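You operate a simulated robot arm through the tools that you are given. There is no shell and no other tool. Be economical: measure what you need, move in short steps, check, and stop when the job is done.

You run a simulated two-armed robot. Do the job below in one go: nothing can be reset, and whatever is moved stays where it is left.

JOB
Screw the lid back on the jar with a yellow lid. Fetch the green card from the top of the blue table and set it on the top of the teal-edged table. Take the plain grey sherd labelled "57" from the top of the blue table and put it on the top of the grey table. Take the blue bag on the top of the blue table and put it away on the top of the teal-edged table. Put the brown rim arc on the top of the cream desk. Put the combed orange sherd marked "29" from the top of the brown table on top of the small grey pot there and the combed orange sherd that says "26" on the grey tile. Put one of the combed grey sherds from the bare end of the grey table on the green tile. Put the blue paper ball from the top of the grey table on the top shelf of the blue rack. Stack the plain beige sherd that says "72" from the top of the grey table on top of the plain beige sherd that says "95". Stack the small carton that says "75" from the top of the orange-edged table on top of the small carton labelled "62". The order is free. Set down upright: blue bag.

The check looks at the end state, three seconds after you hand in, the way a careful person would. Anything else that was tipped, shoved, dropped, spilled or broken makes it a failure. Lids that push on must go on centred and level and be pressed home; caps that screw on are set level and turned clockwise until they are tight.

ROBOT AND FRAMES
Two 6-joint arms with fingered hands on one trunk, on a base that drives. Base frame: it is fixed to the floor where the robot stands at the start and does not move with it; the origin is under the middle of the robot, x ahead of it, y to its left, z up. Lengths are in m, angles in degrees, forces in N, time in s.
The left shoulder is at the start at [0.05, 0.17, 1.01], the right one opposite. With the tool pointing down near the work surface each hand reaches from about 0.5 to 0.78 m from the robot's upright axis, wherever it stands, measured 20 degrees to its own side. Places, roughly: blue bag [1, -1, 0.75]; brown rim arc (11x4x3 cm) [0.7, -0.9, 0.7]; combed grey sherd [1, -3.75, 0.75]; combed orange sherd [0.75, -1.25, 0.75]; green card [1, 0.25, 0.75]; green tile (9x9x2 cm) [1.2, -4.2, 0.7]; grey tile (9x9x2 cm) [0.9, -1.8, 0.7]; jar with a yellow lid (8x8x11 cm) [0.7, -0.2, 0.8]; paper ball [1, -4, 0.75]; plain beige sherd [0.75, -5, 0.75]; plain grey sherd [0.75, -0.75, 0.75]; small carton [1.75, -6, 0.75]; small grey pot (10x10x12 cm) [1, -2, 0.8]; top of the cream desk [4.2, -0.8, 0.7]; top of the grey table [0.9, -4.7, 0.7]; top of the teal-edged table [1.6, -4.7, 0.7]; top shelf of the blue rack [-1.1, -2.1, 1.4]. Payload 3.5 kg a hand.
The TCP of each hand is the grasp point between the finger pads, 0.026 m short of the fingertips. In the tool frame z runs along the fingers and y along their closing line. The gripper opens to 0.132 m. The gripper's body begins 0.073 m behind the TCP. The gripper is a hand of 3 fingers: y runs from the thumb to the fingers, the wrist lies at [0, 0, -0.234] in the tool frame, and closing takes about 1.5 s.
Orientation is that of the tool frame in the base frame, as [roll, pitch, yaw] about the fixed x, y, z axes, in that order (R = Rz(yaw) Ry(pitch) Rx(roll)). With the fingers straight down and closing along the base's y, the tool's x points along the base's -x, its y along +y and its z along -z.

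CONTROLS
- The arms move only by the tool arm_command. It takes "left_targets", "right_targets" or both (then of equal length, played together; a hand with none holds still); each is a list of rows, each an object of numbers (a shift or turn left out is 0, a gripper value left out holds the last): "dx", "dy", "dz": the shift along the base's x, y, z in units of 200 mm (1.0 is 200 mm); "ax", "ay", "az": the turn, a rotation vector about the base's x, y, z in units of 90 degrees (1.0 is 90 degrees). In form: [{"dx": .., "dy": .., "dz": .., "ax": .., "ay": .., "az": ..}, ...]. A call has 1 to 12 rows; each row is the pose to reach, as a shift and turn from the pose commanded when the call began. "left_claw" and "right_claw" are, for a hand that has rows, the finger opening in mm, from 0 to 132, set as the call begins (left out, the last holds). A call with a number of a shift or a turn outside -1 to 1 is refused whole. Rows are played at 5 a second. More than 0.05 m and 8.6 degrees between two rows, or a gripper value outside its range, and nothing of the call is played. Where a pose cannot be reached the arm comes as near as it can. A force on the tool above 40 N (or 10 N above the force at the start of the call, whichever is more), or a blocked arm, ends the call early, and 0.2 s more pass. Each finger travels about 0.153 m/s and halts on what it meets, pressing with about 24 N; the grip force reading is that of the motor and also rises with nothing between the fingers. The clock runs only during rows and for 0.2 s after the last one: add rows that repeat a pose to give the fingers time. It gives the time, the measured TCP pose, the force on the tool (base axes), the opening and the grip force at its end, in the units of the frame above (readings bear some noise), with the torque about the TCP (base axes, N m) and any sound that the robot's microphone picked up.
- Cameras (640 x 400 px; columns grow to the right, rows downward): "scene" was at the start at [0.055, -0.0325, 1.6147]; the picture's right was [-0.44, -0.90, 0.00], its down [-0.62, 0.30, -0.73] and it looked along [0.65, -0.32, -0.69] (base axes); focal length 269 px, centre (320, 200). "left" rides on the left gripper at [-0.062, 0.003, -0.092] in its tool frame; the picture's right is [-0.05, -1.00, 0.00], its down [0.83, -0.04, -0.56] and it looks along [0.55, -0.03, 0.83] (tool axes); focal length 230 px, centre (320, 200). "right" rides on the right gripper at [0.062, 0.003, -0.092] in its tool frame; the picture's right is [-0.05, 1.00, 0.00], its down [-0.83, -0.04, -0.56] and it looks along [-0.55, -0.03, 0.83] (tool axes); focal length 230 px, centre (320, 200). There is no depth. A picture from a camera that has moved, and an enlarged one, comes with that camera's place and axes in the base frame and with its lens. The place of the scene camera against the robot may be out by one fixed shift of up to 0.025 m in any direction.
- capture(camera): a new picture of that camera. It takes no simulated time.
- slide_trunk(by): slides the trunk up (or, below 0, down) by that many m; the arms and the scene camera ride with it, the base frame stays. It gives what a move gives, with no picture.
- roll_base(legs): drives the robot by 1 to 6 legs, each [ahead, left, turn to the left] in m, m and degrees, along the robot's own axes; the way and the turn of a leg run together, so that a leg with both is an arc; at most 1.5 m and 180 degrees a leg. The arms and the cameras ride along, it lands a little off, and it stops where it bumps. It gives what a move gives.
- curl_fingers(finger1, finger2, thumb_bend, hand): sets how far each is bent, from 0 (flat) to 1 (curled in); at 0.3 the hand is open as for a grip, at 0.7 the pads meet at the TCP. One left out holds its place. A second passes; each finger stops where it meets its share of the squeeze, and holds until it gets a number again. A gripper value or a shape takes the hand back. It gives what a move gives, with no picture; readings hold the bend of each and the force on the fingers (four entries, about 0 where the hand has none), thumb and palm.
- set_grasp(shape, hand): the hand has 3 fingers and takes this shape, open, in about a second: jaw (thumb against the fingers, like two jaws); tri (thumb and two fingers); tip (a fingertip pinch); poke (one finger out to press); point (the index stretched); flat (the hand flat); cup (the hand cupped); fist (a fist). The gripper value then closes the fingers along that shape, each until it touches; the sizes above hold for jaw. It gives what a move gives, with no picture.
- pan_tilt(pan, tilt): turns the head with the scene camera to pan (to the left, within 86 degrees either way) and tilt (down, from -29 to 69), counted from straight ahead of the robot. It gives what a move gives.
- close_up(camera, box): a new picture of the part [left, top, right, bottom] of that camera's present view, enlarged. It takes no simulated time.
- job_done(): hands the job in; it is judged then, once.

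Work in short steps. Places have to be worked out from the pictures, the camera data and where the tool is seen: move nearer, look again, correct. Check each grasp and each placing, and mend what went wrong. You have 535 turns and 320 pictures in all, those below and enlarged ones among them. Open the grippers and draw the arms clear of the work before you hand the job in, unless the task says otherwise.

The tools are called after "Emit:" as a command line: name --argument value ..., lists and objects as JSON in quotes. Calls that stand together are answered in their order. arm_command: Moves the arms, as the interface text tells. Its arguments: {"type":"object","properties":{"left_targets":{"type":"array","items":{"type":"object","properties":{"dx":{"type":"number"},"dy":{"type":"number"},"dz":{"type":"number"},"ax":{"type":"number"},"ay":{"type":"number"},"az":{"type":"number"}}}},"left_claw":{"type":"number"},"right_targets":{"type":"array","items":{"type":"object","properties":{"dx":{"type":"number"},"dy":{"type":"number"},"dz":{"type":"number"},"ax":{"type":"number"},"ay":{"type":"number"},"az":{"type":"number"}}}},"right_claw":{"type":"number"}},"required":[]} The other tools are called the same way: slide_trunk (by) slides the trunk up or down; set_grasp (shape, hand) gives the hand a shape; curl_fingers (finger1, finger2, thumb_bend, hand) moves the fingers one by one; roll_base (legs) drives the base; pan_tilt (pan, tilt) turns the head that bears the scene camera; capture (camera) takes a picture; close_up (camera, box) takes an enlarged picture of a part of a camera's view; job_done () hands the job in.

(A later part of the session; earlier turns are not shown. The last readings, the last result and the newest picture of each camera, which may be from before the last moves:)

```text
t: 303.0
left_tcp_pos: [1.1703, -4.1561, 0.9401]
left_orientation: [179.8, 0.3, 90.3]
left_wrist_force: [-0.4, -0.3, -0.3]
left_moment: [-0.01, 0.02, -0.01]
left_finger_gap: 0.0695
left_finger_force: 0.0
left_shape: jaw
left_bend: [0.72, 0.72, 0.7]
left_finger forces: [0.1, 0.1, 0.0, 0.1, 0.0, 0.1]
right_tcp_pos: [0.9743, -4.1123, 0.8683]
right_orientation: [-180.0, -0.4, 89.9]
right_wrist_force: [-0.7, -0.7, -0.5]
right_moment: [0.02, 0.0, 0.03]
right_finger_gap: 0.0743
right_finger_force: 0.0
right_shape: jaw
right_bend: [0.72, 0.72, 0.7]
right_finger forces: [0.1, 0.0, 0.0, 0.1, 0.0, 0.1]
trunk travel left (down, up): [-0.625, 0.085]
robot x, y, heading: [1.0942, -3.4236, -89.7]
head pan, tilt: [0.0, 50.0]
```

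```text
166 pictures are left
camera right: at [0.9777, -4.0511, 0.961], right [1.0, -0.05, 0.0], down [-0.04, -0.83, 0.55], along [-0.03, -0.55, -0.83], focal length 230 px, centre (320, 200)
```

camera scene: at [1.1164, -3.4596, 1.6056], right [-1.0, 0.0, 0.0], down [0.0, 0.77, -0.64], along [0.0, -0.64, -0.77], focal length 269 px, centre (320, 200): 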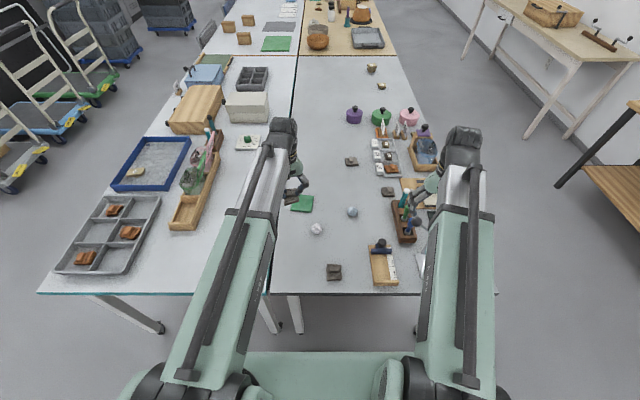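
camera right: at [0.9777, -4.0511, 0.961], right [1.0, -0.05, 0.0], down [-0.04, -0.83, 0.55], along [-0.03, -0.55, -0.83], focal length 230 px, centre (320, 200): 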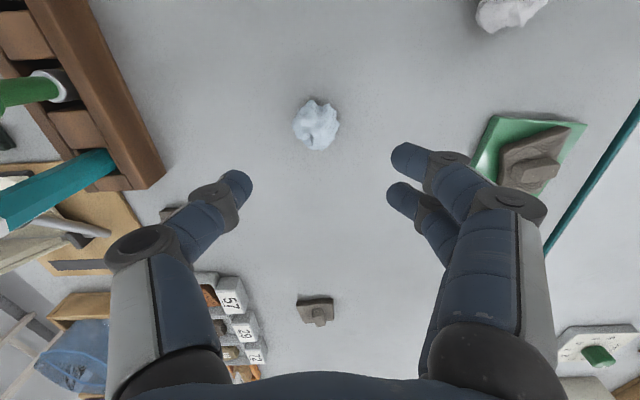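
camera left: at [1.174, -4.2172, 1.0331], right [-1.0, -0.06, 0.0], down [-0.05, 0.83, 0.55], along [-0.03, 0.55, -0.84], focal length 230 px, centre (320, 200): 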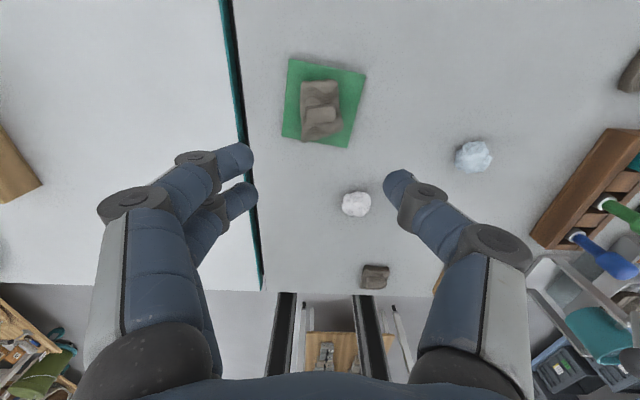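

The ball (≈4 cm, bluish; the other is white) is centred. I lower around it and close softly.

Emit:
arm_command --right_targets '[{"dx": -0.015, "dy": 0.025, "dz": -0.2}, {"dx": -0.015, "dy": 0.025, "dz": -0.4}, {"dx": -0.015, "dy": 0.025, "dz": -0.48}]'

Emit:
arm_command --right_targets '[{}, {}, {}, {}, {}]' --right_claw 20

Emit:
arm_command --right_targets '[{"dz": 0.1}, {"dz": 0.3}, {"dz": 0.55}, {"dz": 0.8}, {"dz": 1.0}]'

Emit:
capture --camera "right"

```text
t: 303.8
left_tcp_pos: [1.1702, -4.1549, 0.9388]
left_orientation: [180.0, 0.4, 90.3]
left_wrist_force: [-0.2, 0.8, -0.9]
left_moment: [0.0, 0.0, -0.03]
left_finger_gap: 0.0695
left_finger_force: 0.0
left_shape: jaw
left_bend: [0.72, 0.72, 0.7]
left_finger forces: [0.0, 0.0, 0.0, 0.1, 0.1, 0.1]
right_tcp_pos: [0.969, -4.106, 0.7722]
right_orientation: [180.0, -0.2, 90.0]
right_wrist_force: [0.3, 0.7, -0.1]
right_moment: [0.02, 0.01, 0.01]
right_finger_gap: 0.0745
right_finger_force: 0.1
right_shape: jaw
right_bend: [0.72, 0.72, 0.7]
right_finger forces: [0.0, 0.1, 0.0, 0.0, 0.0, 0.0]
trunk travel left (down, up): [-0.625, 0.085]
robot x, y, heading: [1.0951, -3.4217, -90.0]
head pan, tilt: [0.0, 50.0]
```

```text
t: 305.0
left_tcp_pos: [1.1697, -4.156, 0.9392]
left_orientation: [179.8, 0.5, 90.2]
left_wrist_force: [1.2, -0.4, 0.6]
left_moment: [0.02, 0.02, 0.01]
left_finger_gap: 0.0693
left_finger_force: 0.0
left_shape: jaw
left_bend: [0.72, 0.72, 0.7]
left_finger forces: [0.1, 0.0, 0.0, 0.1, 0.0, 0.1]
right_tcp_pos: [0.9691, -4.107, 0.7732]
right_orientation: [-180.0, -0.3, 90.0]
right_wrist_force: [-0.4, -0.5, -0.4]
right_moment: [0.0, 0.0, -0.04]
right_finger_gap: 0.0314
right_finger_force: 24.1
right_shape: jaw
right_bend: [0.73, 0.73, 0.7]
right_finger forces: [10.4, 11.3, 0.0, 0.1, 20.9, 0.1]
trunk travel left (down, up): [-0.625, 0.085]
robot x, y, heading: [1.0985, -3.4255, -89.7]
head pan, tilt: [0.0, 50.0]
```

```text
t: 306.2
left_tcp_pos: [1.1697, -4.1554, 0.939]
left_orientation: [179.9, 0.4, 90.4]
left_wrist_force: [0.8, 0.2, -0.8]
left_moment: [0.01, -0.01, 0.01]
left_finger_gap: 0.0691
left_finger_force: 0.0
left_shape: jaw
left_bend: [0.72, 0.72, 0.7]
left_finger forces: [0.0, 0.0, 0.0, 0.0, 0.0, 0.0]
right_tcp_pos: [0.9689, -4.1109, 0.9726]
right_orientation: [179.9, -0.3, 89.9]
right_wrist_force: [-0.3, -0.5, 0.1]
right_moment: [-0.02, -0.03, 0.0]
right_finger_gap: 0.0311
right_finger_force: 24.2
right_shape: jaw
right_bend: [0.73, 0.73, 0.7]
right_finger forces: [10.5, 11.4, 0.0, 0.0, 20.8, 0.0]
trunk travel left (down, up): [-0.625, 0.085]
robot x, y, heading: [1.0956, -3.4274, -89.9]
head pan, tilt: [0.0, 50.0]
```

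```text
165 pictures are left
camera right: at [0.9726, -4.0486, 1.0658], right [1.0, -0.05, 0.0], down [-0.05, -0.83, 0.55], along [-0.03, -0.55, -0.83], focal length 230 px, centre (320, 200)
```

right: 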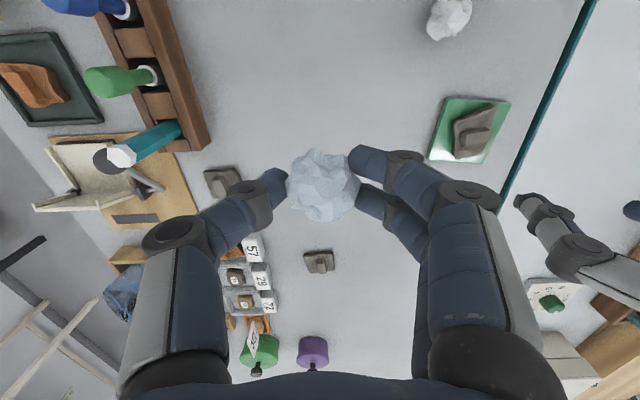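

The ball is held. I back away and head for the blue rack behind, turning to face it.

Emit:
roll_base --legs '[[-0.22, 0, 0], [0, -1.05, 0], [0, 0, -90], [0, 1.0, 0]]'

Emit:
pan_tilt --pan 0 --tilt 20

Emit:
capture --camera "scene"

```text
t: 310.1
left_tcp_pos: [0.8304, -3.9382, 0.9491]
left_orientation: [179.1, 1.0, 91.6]
left_wrist_force: [19.4, 4.8, 23.6]
left_moment: [-0.05, 0.39, -0.12]
left_finger_gap: 0.053
left_finger_force: 0.0
left_shape: jaw
left_bend: [0.72, 0.72, 0.76]
left_finger forces: [0.0, 0.0, 0.0, 0.1, 29.8, 0.0]
right_tcp_pos: [0.6157, -3.8909, 0.9753]
right_orientation: [180.0, -0.1, 90.1]
right_wrist_force: [-1.1, -0.4, 0.2]
right_moment: [0.0, 0.01, -0.01]
right_finger_gap: 0.0311
right_finger_force: 23.8
right_shape: jaw
right_bend: [0.73, 0.73, 0.7]
right_finger forces: [10.6, 11.5, 0.0, 0.0, 20.9, 0.1]
trunk travel left (down, up): [-0.625, 0.085]
robot x, y, heading: [0.7421, -3.211, -89.6]
head pan, tilt: [0.0, 50.0]
stopped in leg 2: the force on the tool passed its limit at 47 N (the readings are from after the stop); the commanded pose is now the measured one
```

```text
t: 311.0
left_tcp_pos: [0.8299, -3.9381, 0.946]
left_orientation: [179.3, 0.7, 91.3]
left_wrist_force: [24.7, 4.9, 26.8]
left_moment: [-0.02, 0.47, -0.08]
left_finger_gap: 0.0529
left_finger_force: 0.1
left_shape: jaw
left_bend: [0.72, 0.72, 0.76]
left_finger forces: [0.0, 0.1, 0.2, 0.1, 36.4, 0.1]
right_tcp_pos: [0.6183, -3.8925, 0.975]
right_orientation: [-179.9, -0.1, 90.2]
right_wrist_force: [0.2, -0.9, -0.2]
right_moment: [0.01, 0.02, 0.01]
right_finger_gap: 0.0317
right_finger_force: 24.1
right_shape: jaw
right_bend: [0.73, 0.73, 0.7]
right_finger forces: [10.6, 11.5, 0.1, 0.0, 20.9, 0.0]
trunk travel left (down, up): [-0.625, 0.085]
robot x, y, heading: [0.737, -3.2064, -89.5]
head pan, tilt: [0.0, 20.0]
```

```text
164 pictures are left
camera scene: at [0.7626, -3.2539, 1.6513], right [-1.0, -0.01, 0.0], down [0.0, 0.34, -0.94], along [0.01, -0.94, -0.34], focal length 269 px, centre (320, 200)
```

scene: 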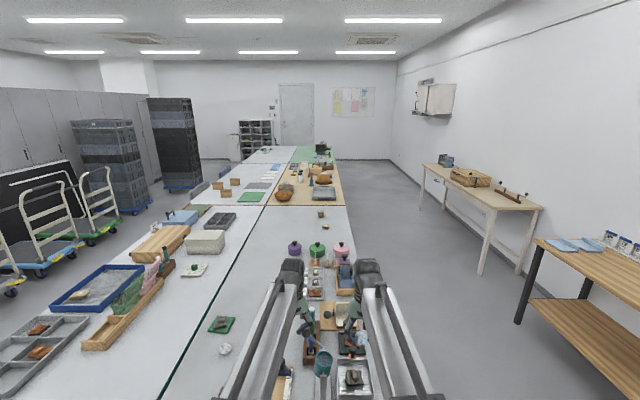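

The low left hand has run into something tall on the grey table. I look before moving.

Emit:
capture --camera "left"

Emit:
pan_tilt --pan 0 --tilt 55

Emit:
close_up --camera "scene" --box '[220, 100, 420, 260]'

Emit:
capture --camera "right"

```text
163 pictures are left
camera left: at [0.8336, -3.9991, 1.0394], right [-1.0, -0.07, -0.01], down [-0.07, 0.84, 0.54], along [-0.03, 0.54, -0.84], focal length 230 px, centre (320, 200)
```

left: 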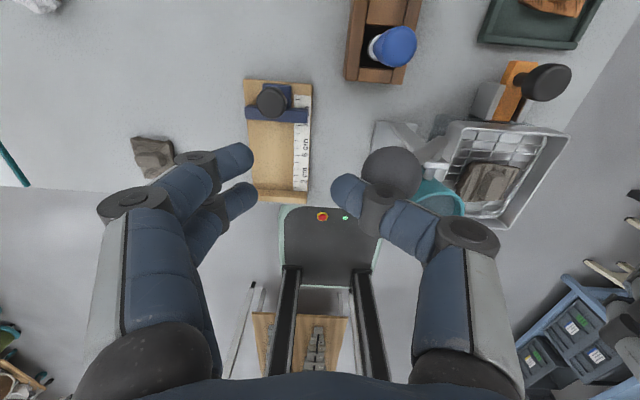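

```text
t: 312.1
left_tcp_pos: [0.8282, -3.9378, 0.9465]
left_orientation: [179.3, 0.8, 91.3]
left_wrist_force: [23.3, 3.8, 25.3]
left_moment: [-0.05, 0.51, -0.04]
left_finger_gap: 0.0525
left_finger_force: 0.1
left_shape: jaw
left_bend: [0.72, 0.72, 0.76]
left_finger forces: [0.0, 0.1, 0.1, 0.0, 33.9, 0.2]
right_tcp_pos: [0.6177, -3.8921, 0.9741]
right_orientation: [-179.9, -0.1, 90.3]
right_wrist_force: [0.5, 0.0, -1.0]
right_moment: [0.0, -0.01, 0.03]
right_finger_gap: 0.0318
right_finger_force: 24.2
right_shape: jaw
right_bend: [0.73, 0.73, 0.7]
right_finger forces: [10.7, 11.5, 0.1, 0.1, 20.9, 0.0]
trunk travel left (down, up): [-0.625, 0.085]
robot x, y, heading: [0.737, -3.2081, -89.4]
head pan, tilt: [0.0, 55.0]
```

```text
2.50 times, centred on (320, 180) of scene
camera zoom: at [0.7622, -3.233, 1.5993], right [-1.0, -0.01, 0.0], down [-0.01, 0.82, -0.58], along [0.0, -0.58, -0.82], focal length 672 px, centre (320, 250)
```

zoom: 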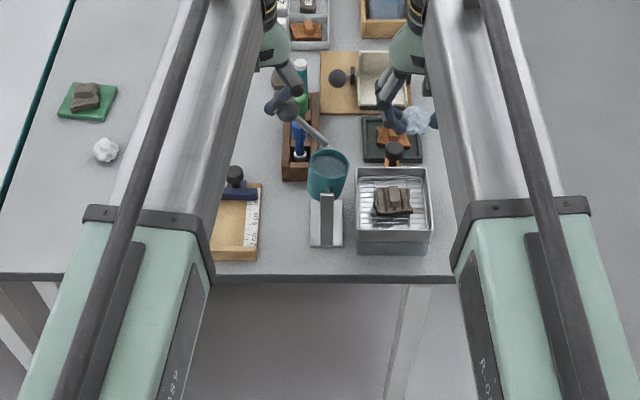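

```text
161 pictures are left
camera right: at [0.6211, -3.8306, 1.0668], right [1.0, -0.05, 0.0], down [-0.04, -0.83, 0.55], along [-0.03, -0.55, -0.83], focal length 230 px, centre (320, 200)
```

right: 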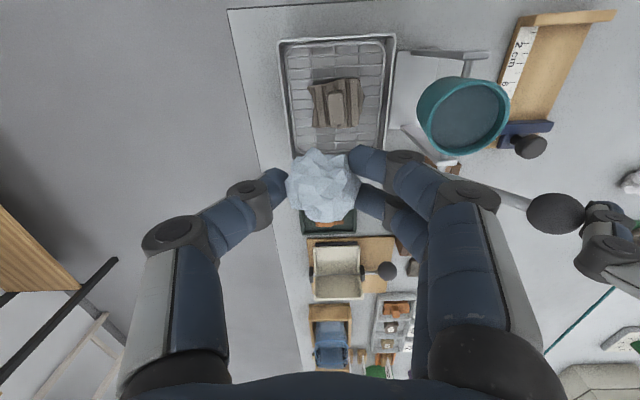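

The left thumb touched the knob of the magnifier's lever. I back off the way I came and raise the hand.

Emit:
roll_base --legs '[[0, 0.08, 0]]'

Emit:
arm_command --left_targets '[{"dz": 0.2}, {"dz": 0.4}, {"dz": 0.6}, {"dz": 0.8}]' --right_targets '[{"dz": 0.1}, {"dz": 0.2}, {"dz": 0.3}, {"dz": 0.4}]'

Emit:
capture --camera "left"

Emit:
capture --camera "right"

```text
t: 313.1
left_tcp_pos: [0.9106, -3.9389, 0.9444]
left_orientation: [179.4, 0.5, 91.1]
left_wrist_force: [0.2, -0.6, -0.6]
left_moment: [-0.02, 0.02, 0.0]
left_finger_gap: 0.0695
left_finger_force: 0.0
left_shape: jaw
left_bend: [0.72, 0.72, 0.7]
left_finger forces: [0.0, 0.0, 0.0, 0.1, 0.0, 0.1]
right_tcp_pos: [0.6993, -3.8937, 0.9729]
right_orientation: [180.0, -0.1, 90.2]
right_wrist_force: [0.7, -0.4, -0.1]
right_moment: [-0.01, 0.03, 0.0]
right_finger_gap: 0.0315
right_finger_force: 24.4
right_shape: jaw
right_bend: [0.73, 0.73, 0.7]
right_finger forces: [10.7, 11.5, 0.0, 0.0, 20.8, 0.0]
trunk travel left (down, up): [-0.625, 0.085]
robot x, y, heading: [0.8209, -3.2053, -89.7]
head pan, tilt: [0.0, 55.0]
```

```text
t: 314.1
left_tcp_pos: [0.9101, -3.9229, 1.0981]
left_orientation: [179.3, 0.7, 91.2]
left_wrist_force: [0.5, -0.1, -1.0]
left_moment: [-0.01, 0.01, -0.01]
left_finger_gap: 0.0695
left_finger_force: 0.0
left_shape: jaw
left_bend: [0.72, 0.72, 0.7]
left_finger forces: [0.0, 0.0, 0.0, 0.0, 0.0, 0.0]
left hand out of reach, approached as far as the arm can: row 3, 4
right_tcp_pos: [0.6968, -3.8932, 1.0537]
right_orientation: [179.9, -0.2, 90.2]
right_wrist_force: [0.6, 1.1, -0.9]
right_moment: [-0.01, -0.01, 0.03]
right_finger_gap: 0.0316
right_finger_force: 24.8
right_shape: jaw
right_bend: [0.73, 0.73, 0.7]
right_finger forces: [10.3, 11.6, 0.0, 0.1, 20.9, 0.0]
trunk travel left (down, up): [-0.625, 0.085]
robot x, y, heading: [0.8203, -3.2027, -89.7]
head pan, tilt: [0.0, 55.0]
```

```text
160 pictures are left
camera left: at [0.9131, -3.9831, 1.1918], right [-1.0, -0.07, -0.01], down [-0.07, 0.84, 0.54], along [-0.03, 0.54, -0.84], focal length 230 px, centre (320, 200)
```

left: 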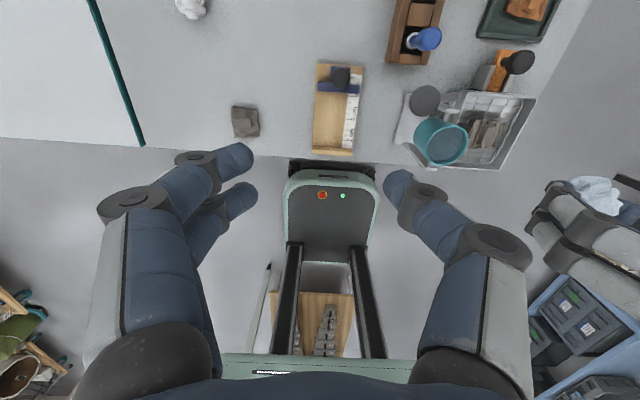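

```text
159 pictures are left
camera right: at [0.7, -3.8321, 1.1461], right [1.0, -0.05, 0.0], down [-0.04, -0.83, 0.55], along [-0.03, -0.55, -0.83], focal length 230 px, centre (320, 200)
```

right: 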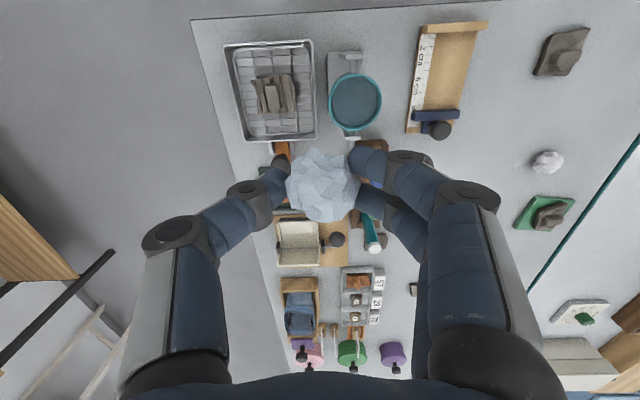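

Comparing with the earlier views, the magnifier stands as before (knob and cup at the same spots). With both hands raised I continue to the rack.

Emit:
roll_base --legs '[[0, -0.9, 0], [0, 0, -90], [0, 1.0, 0]]'

Emit:
pan_tilt --pan 0 --tilt 20

Emit:
capture --camera "scene"

```text
t: 327.5
left_tcp_pos: [-0.7792, -4.3291, 1.0975]
left_orientation: [179.3, 0.7, 2.0]
left_wrist_force: [0.0, 0.2, -0.2]
left_moment: [0.02, 0.0, -0.01]
left_finger_gap: 0.0694
left_finger_force: 0.1
left_shape: jaw
left_bend: [0.72, 0.72, 0.7]
left_finger forces: [0.0, 0.1, 0.0, 0.0, 0.0, 0.0]
right_tcp_pos: [-0.7531, -4.1145, 1.0529]
right_orientation: [-180.0, -0.3, 1.2]
right_wrist_force: [-0.5, -0.2, 0.4]
right_moment: [0.02, -0.02, -0.01]
right_finger_gap: 0.0311
right_finger_force: 24.6
right_shape: jaw
right_bend: [0.73, 0.73, 0.7]
right_finger forces: [10.2, 11.7, 0.1, 0.1, 20.8, 0.0]
trunk travel left (down, up): [-0.625, 0.085]
robot x, y, heading: [-0.0636, -4.2243, -178.7]
head pan, tilt: [0.0, 55.0]
```

```text
t: 328.5
left_tcp_pos: [-0.7788, -4.3277, 1.0981]
left_orientation: [179.4, 0.7, 2.1]
left_wrist_force: [-0.1, 0.2, -0.1]
left_moment: [0.02, 0.03, 0.0]
left_finger_gap: 0.0695
left_finger_force: 0.0
left_shape: jaw
left_bend: [0.72, 0.72, 0.7]
left_finger forces: [0.1, 0.1, 0.1, 0.0, 0.0, 0.0]
right_tcp_pos: [-0.7546, -4.1134, 1.0522]
right_orientation: [-179.9, -0.3, 1.1]
right_wrist_force: [-0.1, 0.3, 0.6]
right_moment: [-0.01, 0.01, 0.0]
right_finger_gap: 0.0311
right_finger_force: 24.6
right_shape: jaw
right_bend: [0.73, 0.73, 0.7]
right_finger forces: [10.2, 11.7, 0.0, 0.0, 20.8, 0.0]
trunk travel left (down, up): [-0.625, 0.085]
robot x, y, heading: [-0.0685, -4.223, -178.7]
head pan, tilt: [0.0, 20.0]
```

```text
158 pictures are left
camera scene: at [-0.0978, -4.2233, 1.6511], right [-0.03, 1.0, 0.0], down [0.34, 0.01, -0.94], along [-0.94, -0.02, -0.34], focal length 269 px, centre (320, 200)
```

scene: 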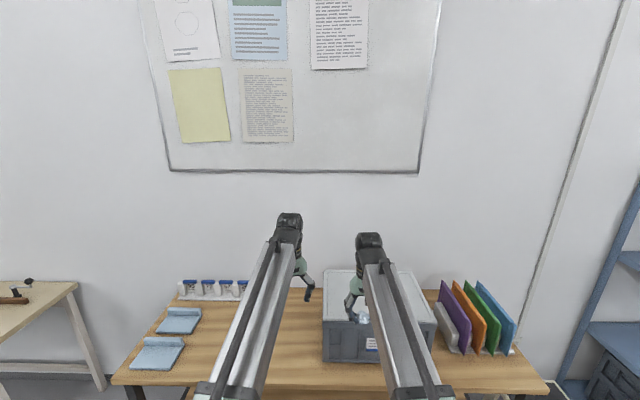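

I slid the wrong way; I back off a little from the bench and go right 2.1 m to the rack.

Emit:
roll_base --legs '[[-0.2, 0, -1.3], [0, -1.1, 0], [0, -1.0, 0]]'

Emit:
capture --camera "scene"

```text
t: 340.1
left_tcp_pos: [-0.5807, -2.2085, 1.0979]
left_orientation: [179.3, 0.6, 0.7]
left_wrist_force: [-0.7, 0.6, -0.6]
left_moment: [0.0, -0.02, 0.0]
left_finger_gap: 0.0692
left_finger_force: 0.1
left_shape: jaw
left_bend: [0.72, 0.72, 0.7]
left_finger forces: [0.1, 0.0, 0.0, 0.0, 0.0, 0.0]
right_tcp_pos: [-0.5495, -1.9967, 1.0522]
right_orientation: [179.9, -0.4, -0.3]
right_wrist_force: [0.1, 0.5, 0.2]
right_moment: [0.02, -0.02, -0.03]
right_finger_gap: 0.0313
right_finger_force: 23.8
right_shape: jaw
right_bend: [0.73, 0.73, 0.7]
right_finger forces: [10.2, 11.8, 0.1, 0.1, 20.8, 0.0]
trunk travel left (down, up): [-0.625, 0.085]
robot x, y, heading: [0.1384, -2.1258, 179.8]
head pan, tilt: [0.0, 20.0]
```

```text
157 pictures are left
camera scene: at [0.1032, -2.123, 1.6512], right [0.0, 1.0, 0.0], down [0.34, 0.0, -0.94], along [-0.94, 0.0, -0.34], focal length 269 px, centre (320, 200)
```

scene: 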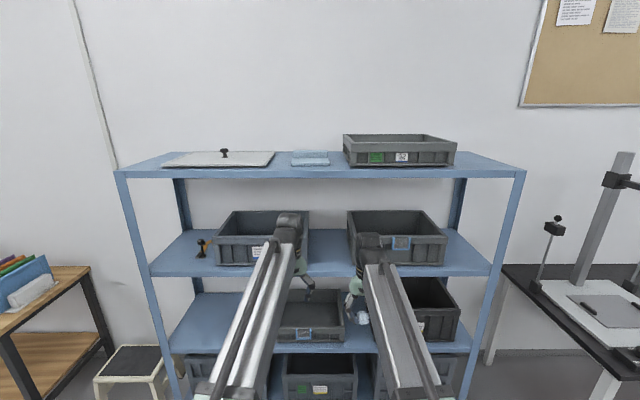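

The rack's top shelf (z≈1.4, front edge x≈-0.91) has free space at its right end, near y≈-1.45. I raise the trunk, retract the left hand, and tilt the right hand forward while raising it.

Emit:
slide_trunk --by 0.085

Emit:
arm_command --left_targets '[{"dx": 0.2}, {"dx": 0.4}, {"dx": 0.6}, {"dx": 0.8}, {"dx": 0.9}, {"dx": 0.9}, {"dx": 0.9}]' --right_targets '[{"dz": 0.15, "ay": 0.08}, {"dz": 0.3, "ay": 0.16}, {"dz": 0.45, "ay": 0.24}, {"dz": 0.6, "ay": 0.32}, {"dz": 0.75, "ay": 0.4}, {"dz": 0.9, "ay": 0.48}, {"dz": 1.0, "ay": 0.5}]'

Emit:
capture --camera "scene"

```text
t: 341.3
left_tcp_pos: [-0.581, -2.2092, 1.1826]
left_orientation: [179.3, 0.7, 0.6]
left_wrist_force: [-0.3, 0.5, 0.2]
left_moment: [0.01, 0.0, 0.02]
left_finger_gap: 0.0695
left_finger_force: 0.1
left_shape: jaw
left_bend: [0.72, 0.72, 0.7]
left_finger forces: [0.0, 0.0, 0.1, 0.1, 0.1, 0.1]
right_tcp_pos: [-0.5501, -1.9984, 1.1385]
right_orientation: [180.0, -0.3, -0.4]
right_wrist_force: [0.6, -0.5, 0.0]
right_moment: [-0.01, -0.01, -0.01]
right_finger_gap: 0.0312
right_finger_force: 23.5
right_shape: jaw
right_bend: [0.73, 0.73, 0.7]
right_finger forces: [10.2, 11.8, 0.0, 0.0, 20.8, 0.0]
trunk travel left (down, up): [-0.71, 0.0]
robot x, y, heading: [0.1362, -2.1254, 179.8]
head pan, tilt: [0.0, 20.0]
```

```text
t: 342.9
left_tcp_pos: [-0.4001, -2.2087, 1.1835]
left_orientation: [179.3, 0.8, 0.6]
left_wrist_force: [0.3, -0.1, 0.1]
left_moment: [-0.02, 0.0, -0.01]
left_finger_gap: 0.0694
left_finger_force: 0.0
left_shape: jaw
left_bend: [0.72, 0.72, 0.7]
left_finger forces: [0.0, 0.0, 0.0, 0.0, 0.1, 0.0]
right_tcp_pos: [-0.5509, -1.9988, 1.3393]
right_orientation: [179.6, 44.8, -0.5]
right_wrist_force: [0.6, 0.5, 0.6]
right_moment: [0.0, 0.02, -0.01]
right_finger_gap: 0.0312
right_finger_force: 23.4
right_shape: jaw
right_bend: [0.73, 0.73, 0.7]
right_finger forces: [10.3, 11.8, 0.1, 0.0, 20.8, 0.0]
trunk travel left (down, up): [-0.71, 0.0]
robot x, y, heading: [0.1332, -2.1295, 180.1]
head pan, tilt: [0.0, 20.0]
```

```text
156 pictures are left
camera scene: at [0.1033, -2.1236, 1.7362], right [0.0, 1.0, 0.0], down [0.34, 0.0, -0.94], along [-0.94, 0.0, -0.34], focal length 269 px, centre (320, 200)
```

scene: 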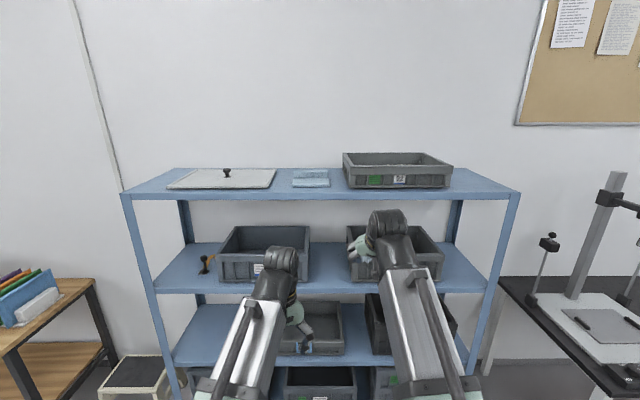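

I raise the right hand further while drawing it back, so it can come over the shelf edge.

Emit:
arm_command --right_targets '[{"dx": 0.12, "dz": 0.15}, {"dx": 0.24, "dz": 0.3}, {"dx": 0.36, "dz": 0.5}, {"dx": 0.48, "dz": 0.7}, {"dx": 0.6, "dz": 0.85}, {"dx": 0.65, "dz": 1.0}]'

Emit:
capture --camera "right"

```text
t: 344.3
left_tcp_pos: [-0.3999, -2.2089, 1.1838]
left_orientation: [179.3, 0.7, 0.6]
left_wrist_force: [-0.5, -1.0, 0.0]
left_moment: [-0.03, -0.02, 0.01]
left_finger_gap: 0.0694
left_finger_force: 0.0
left_shape: jaw
left_bend: [0.72, 0.72, 0.7]
left_finger forces: [0.0, 0.0, 0.1, 0.0, 0.0, 0.0]
right_tcp_pos: [-0.4646, -2.0024, 1.4937]
right_orientation: [179.6, 44.6, -0.5]
right_wrist_force: [0.0, 0.1, -0.3]
right_moment: [-0.02, -0.02, 0.01]
right_finger_gap: 0.0311
right_finger_force: 24.5
right_shape: jaw
right_bend: [0.73, 0.73, 0.7]
right_finger forces: [10.4, 11.8, 0.0, 0.0, 20.8, 0.1]
right hand out of reach, approached as far as the arm can: row 5, 6
trunk travel left (down, up): [-0.71, 0.0]
robot x, y, heading: [0.1397, -2.1306, 179.9]
head pan, tilt: [0.0, 20.0]
```

```text
155 pictures are left
camera right: at [-0.3564, -2.006, 1.5157], right [-0.04, -1.0, 0.04], down [-0.2, 0.05, 0.98], along [-0.98, 0.03, -0.2], focal length 230 px, centre (320, 200)
```

right: 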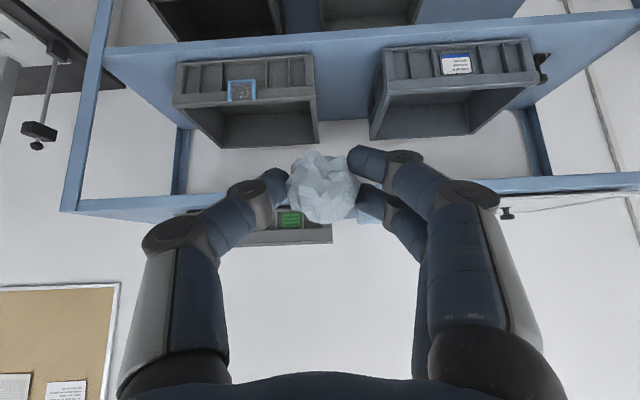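

The front edge is near x≈-0.86 and the shelf's free end spans y≈-1.6…-1.31. I move the left hand aside so it won't touch the rack, then drive the right hand over the free spot.

Emit:
arm_command --left_targets '[{"dx": 0.15, "dy": -0.18}, {"dx": 0.3, "dy": -0.36}, {"dx": 0.45, "dy": -0.54}, {"dx": 0.6, "dy": -0.72}, {"dx": 0.75, "dy": -0.9}, {"dx": 0.85, "dy": -1.0}]'

Emit:
arm_command --left_targets '[{"dx": 0.05, "dy": -0.2}, {"dx": 0.1, "dy": -0.4}, {"dx": 0.1, "dy": -0.6}, {"dx": 0.1, "dy": -0.8}]'

Emit:
roll_base --legs '[[0, -0.54, 0], [0.4, 0, 0]]'

Emit:
capture --camera "right"

Emit:
capture --camera "scene"

```text
t: 345.7
left_tcp_pos: [-0.277, -2.429, 1.177]
left_orientation: [179.4, 0.6, 0.6]
left_wrist_force: [0.7, -0.1, 0.0]
left_moment: [-0.02, -0.01, -0.01]
left_finger_gap: 0.0695
left_finger_force: 0.0
left_shape: jaw
left_bend: [0.72, 0.72, 0.7]
left_finger forces: [0.0, 0.0, 0.0, 0.0, 0.1, 0.1]
left hand out of reach, approached as far as the arm can: row 4, 5, 6
right_tcp_pos: [-0.4661, -2.0033, 1.4928]
right_orientation: [179.6, 44.8, -0.5]
right_wrist_force: [-0.2, 0.2, 0.3]
right_moment: [0.01, -0.01, -0.01]
right_finger_gap: 0.0311
right_finger_force: 23.4
right_shape: jaw
right_bend: [0.73, 0.73, 0.7]
right_finger forces: [10.4, 11.9, 0.1, 0.1, 20.8, 0.0]
trunk travel left (down, up): [-0.71, 0.0]
robot x, y, heading: [0.1348, -2.1273, 180.1]
head pan, tilt: [0.0, 20.0]
```

```text
t: 346.7
left_tcp_pos: [-0.2591, -2.5889, 1.1782]
left_orientation: [179.4, 0.7, 0.5]
left_wrist_force: [0.0, -0.5, 0.0]
left_moment: [0.0, -0.01, 0.01]
left_finger_gap: 0.0694
left_finger_force: 0.1
left_shape: jaw
left_bend: [0.72, 0.72, 0.7]
left_finger forces: [0.0, 0.0, 0.0, 0.0, 0.1, 0.0]
right_tcp_pos: [-0.4656, -2.0029, 1.493]
right_orientation: [179.7, 44.7, -0.5]
right_wrist_force: [0.1, 0.4, -0.1]
right_moment: [-0.01, -0.01, -0.01]
right_finger_gap: 0.0312
right_finger_force: 24.2
right_shape: jaw
right_bend: [0.73, 0.73, 0.7]
right_finger forces: [10.5, 11.9, 0.1, 0.0, 20.8, 0.0]
trunk travel left (down, up): [-0.71, 0.0]
robot x, y, heading: [0.1378, -2.1232, 180.0]
head pan, tilt: [0.0, 20.0]
```

```text
t: 352.0
left_tcp_pos: [-0.6528, -2.0527, 1.1772]
left_orientation: [179.3, 0.6, 1.3]
left_wrist_force: [0.9, -0.3, 0.6]
left_moment: [0.02, -0.05, -0.03]
left_finger_gap: 0.0694
left_finger_force: 0.1
left_shape: jaw
left_bend: [0.72, 0.72, 0.7]
left_finger forces: [0.1, 0.0, 0.0, 0.0, 0.1, 0.1]
right_tcp_pos: [-0.8692, -1.4697, 1.4922]
right_orientation: [179.5, 44.7, 0.2]
right_wrist_force: [-1.0, -0.1, 0.2]
right_moment: [-0.01, -0.01, 0.02]
right_finger_gap: 0.0312
right_finger_force: 24.6
right_shape: jaw
right_bend: [0.73, 0.73, 0.7]
right_finger forces: [10.4, 12.0, 0.1, 0.0, 20.8, 0.0]
trunk travel left (down, up): [-0.71, 0.0]
robot x, y, heading: [-0.2647, -1.5889, -179.2]
head pan, tilt: [0.0, 20.0]
```

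```text
154 pictures are left
camera right: at [-0.7597, -1.4719, 1.5149], right [-0.03, -1.0, 0.04], down [-0.2, 0.05, 0.98], along [-0.98, 0.02, -0.2], focal length 230 px, centre (320, 200)
```

right: 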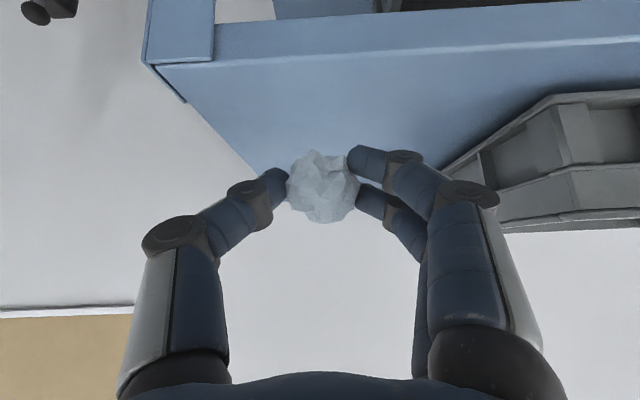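

```text
153 pictures are left
camera scene: at [-0.2986, -1.5838, 1.7362], right [-0.01, 1.0, 0.0], down [0.34, 0.0, -0.94], along [-0.94, -0.01, -0.34], focal length 269 px, centre (320, 200)
```

scene: 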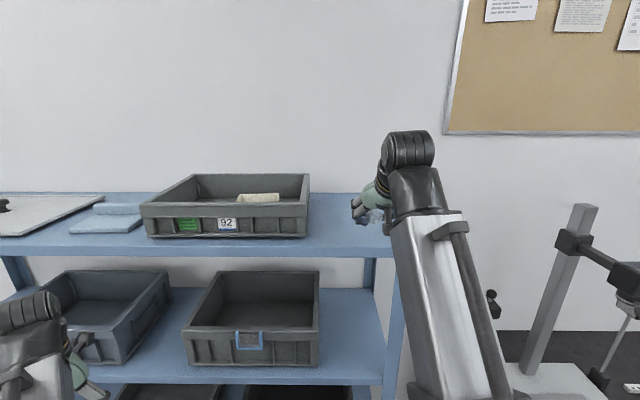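

The shelf top is at z≈1.418 with front edge x≈-0.853. I drive 9 cm further in, then lower the ball onto the shelf.

Emit:
roll_base --legs '[[0.09, 0.01, -0.8]]'

Emit:
arm_command --right_targets '[{"dz": -0.08}, {"dz": -0.13}, {"dz": -0.17}, {"dz": -0.2}]'

Emit:
capture --camera "right"

Emit:
capture --camera "scene"

```text
t: 353.1
left_tcp_pos: [-0.753, -2.0573, 1.1762]
left_orientation: [179.3, 0.7, 0.4]
left_wrist_force: [0.3, 0.1, 0.9]
left_moment: [-0.01, -0.04, -0.03]
left_finger_gap: 0.0695
left_finger_force: 0.2
left_shape: jaw
left_bend: [0.72, 0.72, 0.7]
left_finger forces: [0.0, 0.0, 0.0, 0.0, 0.0, 0.0]
right_tcp_pos: [-0.9583, -1.4724, 1.4925]
right_orientation: [179.6, 44.8, -0.6]
right_wrist_force: [-0.5, 0.4, -0.3]
right_moment: [-0.01, -0.02, -0.02]
right_finger_gap: 0.031
right_finger_force: 23.9
right_shape: jaw
right_bend: [0.73, 0.73, 0.7]
right_finger forces: [10.5, 11.9, 0.0, 0.1, 20.7, 0.0]
trunk travel left (down, up): [-0.71, 0.0]
robot x, y, heading: [-0.3538, -1.6003, 179.7]
head pan, tilt: [0.0, 20.0]
```

```text
t: 354.1
left_tcp_pos: [-0.7506, -2.0564, 1.1769]
left_orientation: [179.3, 0.7, 0.5]
left_wrist_force: [0.4, -0.2, -0.2]
left_moment: [0.0, -0.01, 0.0]
left_finger_gap: 0.0693
left_finger_force: 0.0
left_shape: jaw
left_bend: [0.72, 0.72, 0.7]
left_finger forces: [0.1, 0.0, 0.1, 0.0, 0.0, 0.0]
right_tcp_pos: [-0.9564, -1.4722, 1.4532]
right_orientation: [179.6, 44.7, -0.7]
right_wrist_force: [-0.2, 0.8, 0.2]
right_moment: [0.04, -0.01, 0.05]
right_finger_gap: 0.0314
right_finger_force: 23.9
right_shape: jaw
right_bend: [0.73, 0.73, 0.7]
right_finger forces: [10.4, 11.9, 0.1, 0.0, 20.8, 0.1]
trunk travel left (down, up): [-0.71, 0.0]
robot x, y, heading: [-0.3598, -1.5975, 179.8]
head pan, tilt: [0.0, 20.0]
```

```text
152 pictures are left
camera right: at [-0.8468, -1.4756, 1.4755], right [-0.04, -1.0, 0.04], down [-0.2, 0.05, 0.98], along [-0.98, 0.03, -0.2], focal length 230 px, centre (320, 200)
```

right: 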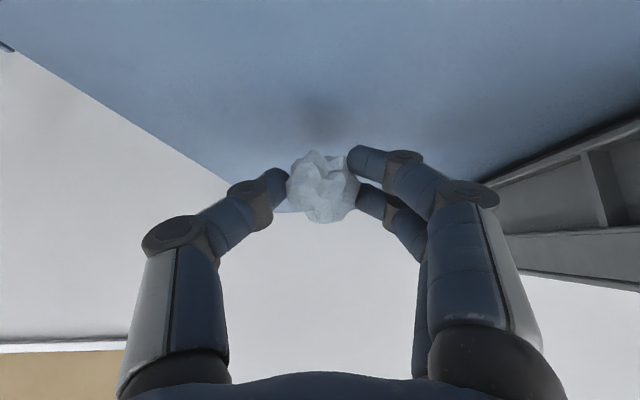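

```text
151 pictures are left
camera scene: at [-0.3877, -1.5933, 1.7362], right [0.0, 1.0, 0.0], down [0.34, 0.0, -0.94], along [-0.94, 0.0, -0.34], focal length 269 px, centre (320, 200)
```

scene: 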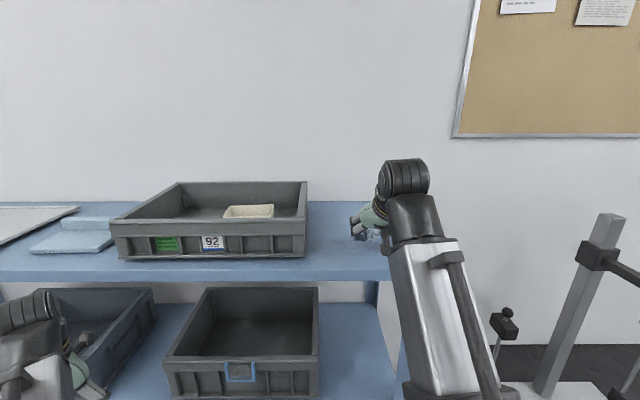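

The ball is above the shelf, its shadow close. I lower in 4 mm steps until contact.

Emit:
arm_command --right_targets '[{"dz": -0.02}, {"dz": -0.04}, {"dz": -0.06}, {"dz": -0.08}, {"dz": -0.1}]'

Emit:
capture --camera "right"

```text
t: 355.4
left_tcp_pos: [-0.75, -2.0573, 1.178]
left_orientation: [179.3, 0.7, 0.4]
left_wrist_force: [-0.4, 0.2, -0.5]
left_moment: [-0.02, 0.04, -0.02]
left_finger_gap: 0.0694
left_finger_force: 0.1
left_shape: jaw
left_bend: [0.72, 0.72, 0.7]
left_finger forces: [0.1, 0.0, 0.0, 0.0, 0.0, 0.0]
right_tcp_pos: [-0.9565, -1.471, 1.4401]
right_orientation: [179.4, 45.7, -0.9]
right_wrist_force: [0.6, -0.9, 14.1]
right_moment: [-0.23, 0.12, 0.02]
right_finger_gap: 0.0323
right_finger_force: 23.9
right_shape: jaw
right_bend: [0.75, 0.74, 0.7]
right_finger forces: [11.8, 15.8, 0.0, 0.1, 23.5, 0.0]
trunk travel left (down, up): [-0.71, 0.0]
robot x, y, heading: [-0.3538, -1.5966, 179.5]
head pan, tilt: [0.0, 20.0]
stopped in row 5 (right hand): the force on the tool passed its limit at 42 N (the readings are from after the stop); the commanded pose is now the measured one
```

```text
150 pictures are left
camera right: at [-0.8472, -1.4746, 1.4601], right [-0.04, -1.0, 0.04], down [-0.18, 0.05, 0.98], along [-0.98, 0.03, -0.18], focal length 230 px, centre (320, 200)
```

right: 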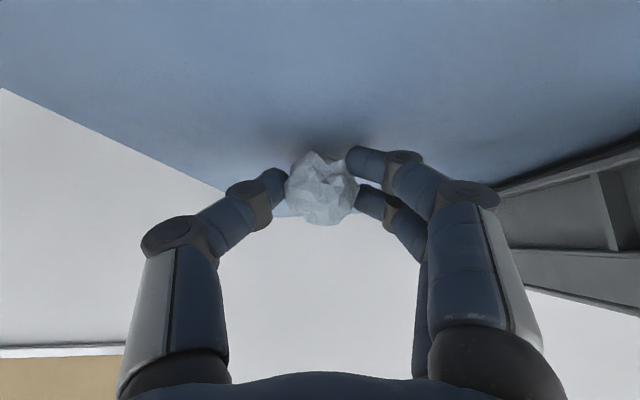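

Contact. I ease 2 mm, open, and withdraw along the tool axis.

Emit:
arm_command --right_targets '[{"dz": 0.01}, {"dz": 0.01}]'

Emit:
arm_command --right_targets '[{}, {}, {}, {"dx": 0.05, "dz": 0.05}, {"dx": 0.15, "dz": 0.15}, {"dx": 0.3, "dz": 0.3}]' --right_claw 70

Emit:
capture --camera "right"

```text
t: 356.0
left_tcp_pos: [-0.7502, -2.0578, 1.1769]
left_orientation: [179.4, 0.9, 0.4]
left_wrist_force: [-0.5, -0.2, -0.2]
left_moment: [0.02, -0.02, -0.02]
left_finger_gap: 0.0693
left_finger_force: 0.1
left_shape: jaw
left_bend: [0.72, 0.72, 0.7]
left_finger forces: [0.0, 0.0, 0.1, 0.0, 0.0, 0.1]
right_tcp_pos: [-0.9569, -1.471, 1.4393]
right_orientation: [179.5, 45.5, -0.8]
right_wrist_force: [0.7, 1.0, 7.6]
right_moment: [-0.12, 0.1, -0.02]
right_finger_gap: 0.0322
right_finger_force: 23.7
right_shape: jaw
right_bend: [0.74, 0.74, 0.7]
right_finger forces: [10.9, 15.2, 0.0, 0.0, 23.5, 0.0]
trunk travel left (down, up): [-0.71, 0.0]
robot x, y, heading: [-0.3563, -1.5965, 179.7]
head pan, tilt: [0.0, 20.0]
```

```text
t: 357.4
left_tcp_pos: [-0.7514, -2.0564, 1.1768]
left_orientation: [179.3, 0.6, 0.3]
left_wrist_force: [0.1, 0.8, -0.1]
left_moment: [0.0, 0.01, -0.03]
left_finger_gap: 0.0696
left_finger_force: 0.1
left_shape: jaw
left_bend: [0.72, 0.72, 0.7]
left_finger forces: [0.1, 0.0, 0.0, 0.0, 0.0, 0.0]
right_tcp_pos: [-0.9336, -1.4703, 1.4668]
right_orientation: [179.4, 45.3, -0.7]
right_wrist_force: [-0.1, 0.9, -0.7]
right_moment: [0.01, 0.01, -0.02]
right_finger_gap: 0.0695
right_finger_force: 0.0
right_shape: jaw
right_bend: [0.72, 0.72, 0.7]
right_finger forces: [0.0, 0.0, 0.0, 0.1, 0.0, 0.1]
right hand out of reach, approached as far as the arm can: row 5, 6
trunk travel left (down, up): [-0.71, 0.0]
robot x, y, heading: [-0.3575, -1.5968, 179.6]
head pan, tilt: [0.0, 20.0]
```

```text
149 pictures are left
camera right: at [-0.8232, -1.4743, 1.4876], right [-0.04, -1.0, 0.04], down [-0.19, 0.05, 0.98], along [-0.98, 0.03, -0.19], focal length 230 px, centre (320, 200)
```

right: 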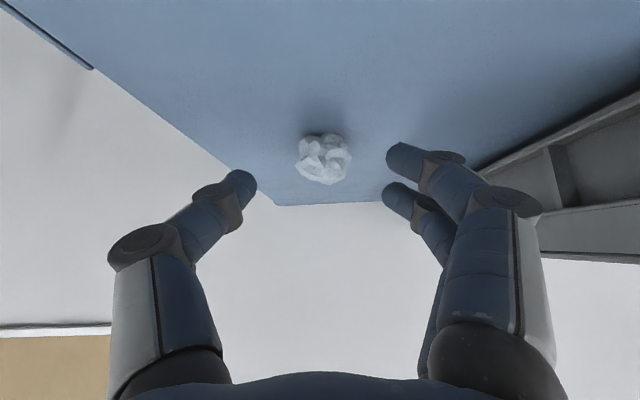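

The ball rests well inside the shelf. I back out, restore the arms and trunk, and turn toward the blue table for the rim arc.

Emit:
roll_base --legs '[[-0.38, 0, 0]]'

Emit:
arm_command --right_targets '[{"dz": -0.15, "ay": -0.08}, {"dz": -0.3, "ay": -0.16}, {"dz": -0.45, "ay": -0.24, "dx": -0.05}, {"dz": -0.6, "ay": -0.32, "dx": -0.1}, {"dz": -0.75, "ay": -0.4, "dx": -0.15}, {"dz": -0.9, "ay": -0.48, "dx": -0.2}, {"dz": -1.0, "ay": -0.505, "dx": -0.25}]' --left_targets '[{"dx": -0.1, "dy": 0.17}, {"dx": -0.2, "dy": 0.34}, {"dx": -0.35, "dy": 0.5}, {"dx": -0.5, "dy": 0.65}, {"dx": -0.65, "dy": 0.8}, {"dx": -0.8, "dy": 0.95}, {"dx": -0.85, "dy": 1.0}]'

Emit:
slide_trunk --by -0.085

Emit:
arm_command --right_targets '[{"dz": -0.2}, {"dz": -0.4}, {"dz": -0.6}]'

```text
t: 359.8
left_tcp_pos: [-0.374, -2.059, 1.1774]
left_orientation: [179.4, 0.9, 0.7]
left_wrist_force: [0.1, -0.1, -0.3]
left_moment: [-0.01, 0.03, 0.02]
left_finger_gap: 0.0695
left_finger_force: 0.1
left_shape: jaw
left_bend: [0.72, 0.72, 0.7]
left_finger forces: [0.0, 0.0, 0.1, 0.0, 0.0, 0.0]
right_tcp_pos: [-0.5574, -1.4752, 1.467]
right_orientation: [179.5, 45.6, -0.5]
right_wrist_force: [0.2, -0.9, 0.9]
right_moment: [0.03, 0.02, 0.0]
right_finger_gap: 0.0694
right_finger_force: 0.0
right_shape: jaw
right_bend: [0.72, 0.72, 0.7]
right_finger forces: [0.0, 0.1, 0.0, 0.0, 0.1, 0.0]
trunk travel left (down, up): [-0.71, 0.0]
robot x, y, heading: [0.0204, -1.595, -179.8]
head pan, tilt: [0.0, 20.0]
```

```text
t: 361.4
left_tcp_pos: [-0.5441, -1.8601, 1.1767]
left_orientation: [179.4, 0.7, 0.7]
left_wrist_force: [-0.3, -0.5, -0.5]
left_moment: [0.02, -0.01, -0.01]
left_finger_gap: 0.0692
left_finger_force: 0.1
left_shape: jaw
left_bend: [0.72, 0.72, 0.7]
left_finger forces: [0.0, 0.0, 0.0, 0.1, 0.0, 0.0]
right_tcp_pos: [-0.6094, -1.4749, 1.264]
right_orientation: [179.7, 0.0, -0.3]
right_wrist_force: [-0.5, -0.7, -0.2]
right_moment: [0.01, 0.01, 0.02]
right_finger_gap: 0.0695
right_finger_force: 0.1
right_shape: jaw
right_bend: [0.72, 0.72, 0.7]
right_finger forces: [0.0, 0.1, 0.0, 0.0, 0.0, 0.1]
trunk travel left (down, up): [-0.71, 0.0]
robot x, y, heading: [0.0175, -1.5971, -180.1]
head pan, tilt: [0.0, 20.0]
```

```text
t: 362.6
left_tcp_pos: [-0.544, -1.8587, 1.0932]
left_orientation: [179.3, 0.7, 0.6]
left_wrist_force: [0.9, -0.3, -0.3]
left_moment: [-0.01, 0.0, -0.03]
left_finger_gap: 0.0696
left_finger_force: 0.0
left_shape: jaw
left_bend: [0.72, 0.72, 0.7]
left_finger forces: [0.0, 0.1, 0.0, 0.1, 0.0, 0.1]
right_tcp_pos: [-0.6091, -1.4748, 1.1803]
right_orientation: [179.8, 0.2, -0.5]
right_wrist_force: [-0.6, 0.4, 0.3]
right_moment: [0.0, -0.02, -0.02]
right_finger_gap: 0.0693
right_finger_force: 0.0
right_shape: jaw
right_bend: [0.72, 0.72, 0.7]
right_finger forces: [0.0, 0.0, 0.0, 0.1, 0.0, 0.0]
trunk travel left (down, up): [-0.625, 0.085]
robot x, y, heading: [0.0181, -1.5977, -180.0]
head pan, tilt: [0.0, 20.0]
```

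```text
t: 363.4
left_tcp_pos: [-0.5435, -1.8601, 1.0921]
left_orientation: [179.3, 0.8, 0.6]
left_wrist_force: [-0.7, 1.5, 0.2]
left_moment: [-0.01, 0.01, 0.01]
left_finger_gap: 0.0695
left_finger_force: 0.1
left_shape: jaw
left_bend: [0.72, 0.72, 0.7]
left_finger forces: [0.0, 0.0, 0.0, 0.1, 0.0, 0.1]
right_tcp_pos: [-0.6101, -1.4753, 1.0591]
right_orientation: [179.8, 0.1, -0.3]
right_wrist_force: [0.2, -0.8, -0.1]
right_moment: [0.02, 0.01, 0.03]
right_finger_gap: 0.0689
right_finger_force: 0.1
right_shape: jaw
right_bend: [0.72, 0.72, 0.7]
right_finger forces: [0.1, 0.0, 0.0, 0.1, 0.0, 0.0]
trunk travel left (down, up): [-0.625, 0.085]
robot x, y, heading: [0.0198, -1.5987, -179.9]
head pan, tilt: [0.0, 20.0]
```

I turn around to face the tables and slide to the rim arc.

Emit:
roll_base --legs '[[0, 0, 180], [0, 0.85, 0], [0.03, 0, 0]]'

Emit:
capture --camera "right"

```text
t: 375.7
left_tcp_pos: [0.6431, -0.5088, 1.091]
left_orientation: [179.3, 0.6, 178.8]
left_wrist_force: [1.3, 0.1, 0.0]
left_moment: [-0.01, 0.01, 0.02]
left_finger_gap: 0.0695
left_finger_force: 0.0
left_shape: jaw
left_bend: [0.72, 0.72, 0.7]
left_finger forces: [0.1, 0.0, 0.0, 0.1, 0.0, 0.0]
right_tcp_pos: [0.6961, -0.8945, 1.0593]
right_orientation: [179.8, -0.1, 177.8]
right_wrist_force: [1.2, 0.3, -0.1]
right_moment: [0.03, 0.05, 0.02]
right_finger_gap: 0.0695
right_finger_force: 0.1
right_shape: jaw
right_bend: [0.72, 0.72, 0.7]
right_finger forces: [0.0, 0.0, 0.0, 0.0, 0.0, 0.1]
trunk travel left (down, up): [-0.625, 0.085]
robot x, y, heading: [0.0698, -0.754, -1.9]
head pan, tilt: [0.0, 20.0]
```

```text
148 pictures are left
camera right: at [0.6353, -0.8884, 1.151], right [0.09, 1.0, 0.0], down [0.83, -0.08, 0.56], along [0.55, -0.05, -0.83], focal length 230 px, centre (320, 200)
```

right: 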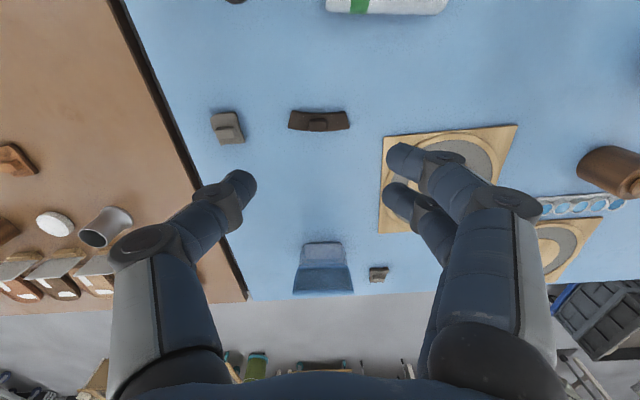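

The rim arc is centred near (0.734,-0.897). I lower the right hand above it.

Emit:
arm_command --right_targets '[{"dx": 0.1, "dz": -0.2}, {"dx": 0.18, "dy": -0.01, "dz": -0.4}, {"dx": 0.18, "dy": -0.01, "dz": -0.6}, {"dx": 0.18, "dy": -0.01, "dz": -0.8}, {"dx": 0.18, "dy": -0.01, "dz": -1.0}]' --right_claw 90

Emit:
capture --camera "right"

```text
t: 376.9
left_tcp_pos: [0.6405, -0.5087, 1.0935]
left_orientation: [179.3, 0.7, 178.8]
left_wrist_force: [0.0, -0.5, 0.5]
left_moment: [0.03, -0.02, 0.02]
left_finger_gap: 0.0693
left_finger_force: 0.1
left_shape: jaw
left_bend: [0.72, 0.72, 0.7]
left_finger forces: [0.1, 0.1, 0.0, 0.1, 0.0, 0.0]
right_tcp_pos: [0.7294, -0.8947, 0.8615]
right_orientation: [179.8, 0.1, 177.8]
right_wrist_force: [0.0, -0.8, 0.3]
right_moment: [0.0, 0.02, 0.03]
right_finger_gap: 0.0895
right_finger_force: 0.1
right_shape: jaw
right_bend: [0.69, 0.69, 0.66]
right_finger forces: [0.0, 0.0, 0.0, 0.0, 0.0, 0.1]
trunk travel left (down, up): [-0.625, 0.085]
robot x, y, heading: [0.0739, -0.7551, -1.6]
head pan, tilt: [0.0, 20.0]
```

```text
147 pictures are left
camera right: at [0.6687, -0.8889, 0.9527], right [0.09, 1.0, 0.0], down [0.83, -0.08, 0.56], along [0.56, -0.05, -0.83], focal length 230 px, centre (320, 200)
```

right: 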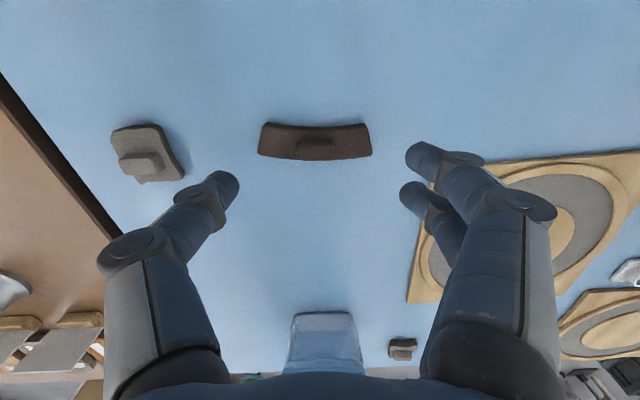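

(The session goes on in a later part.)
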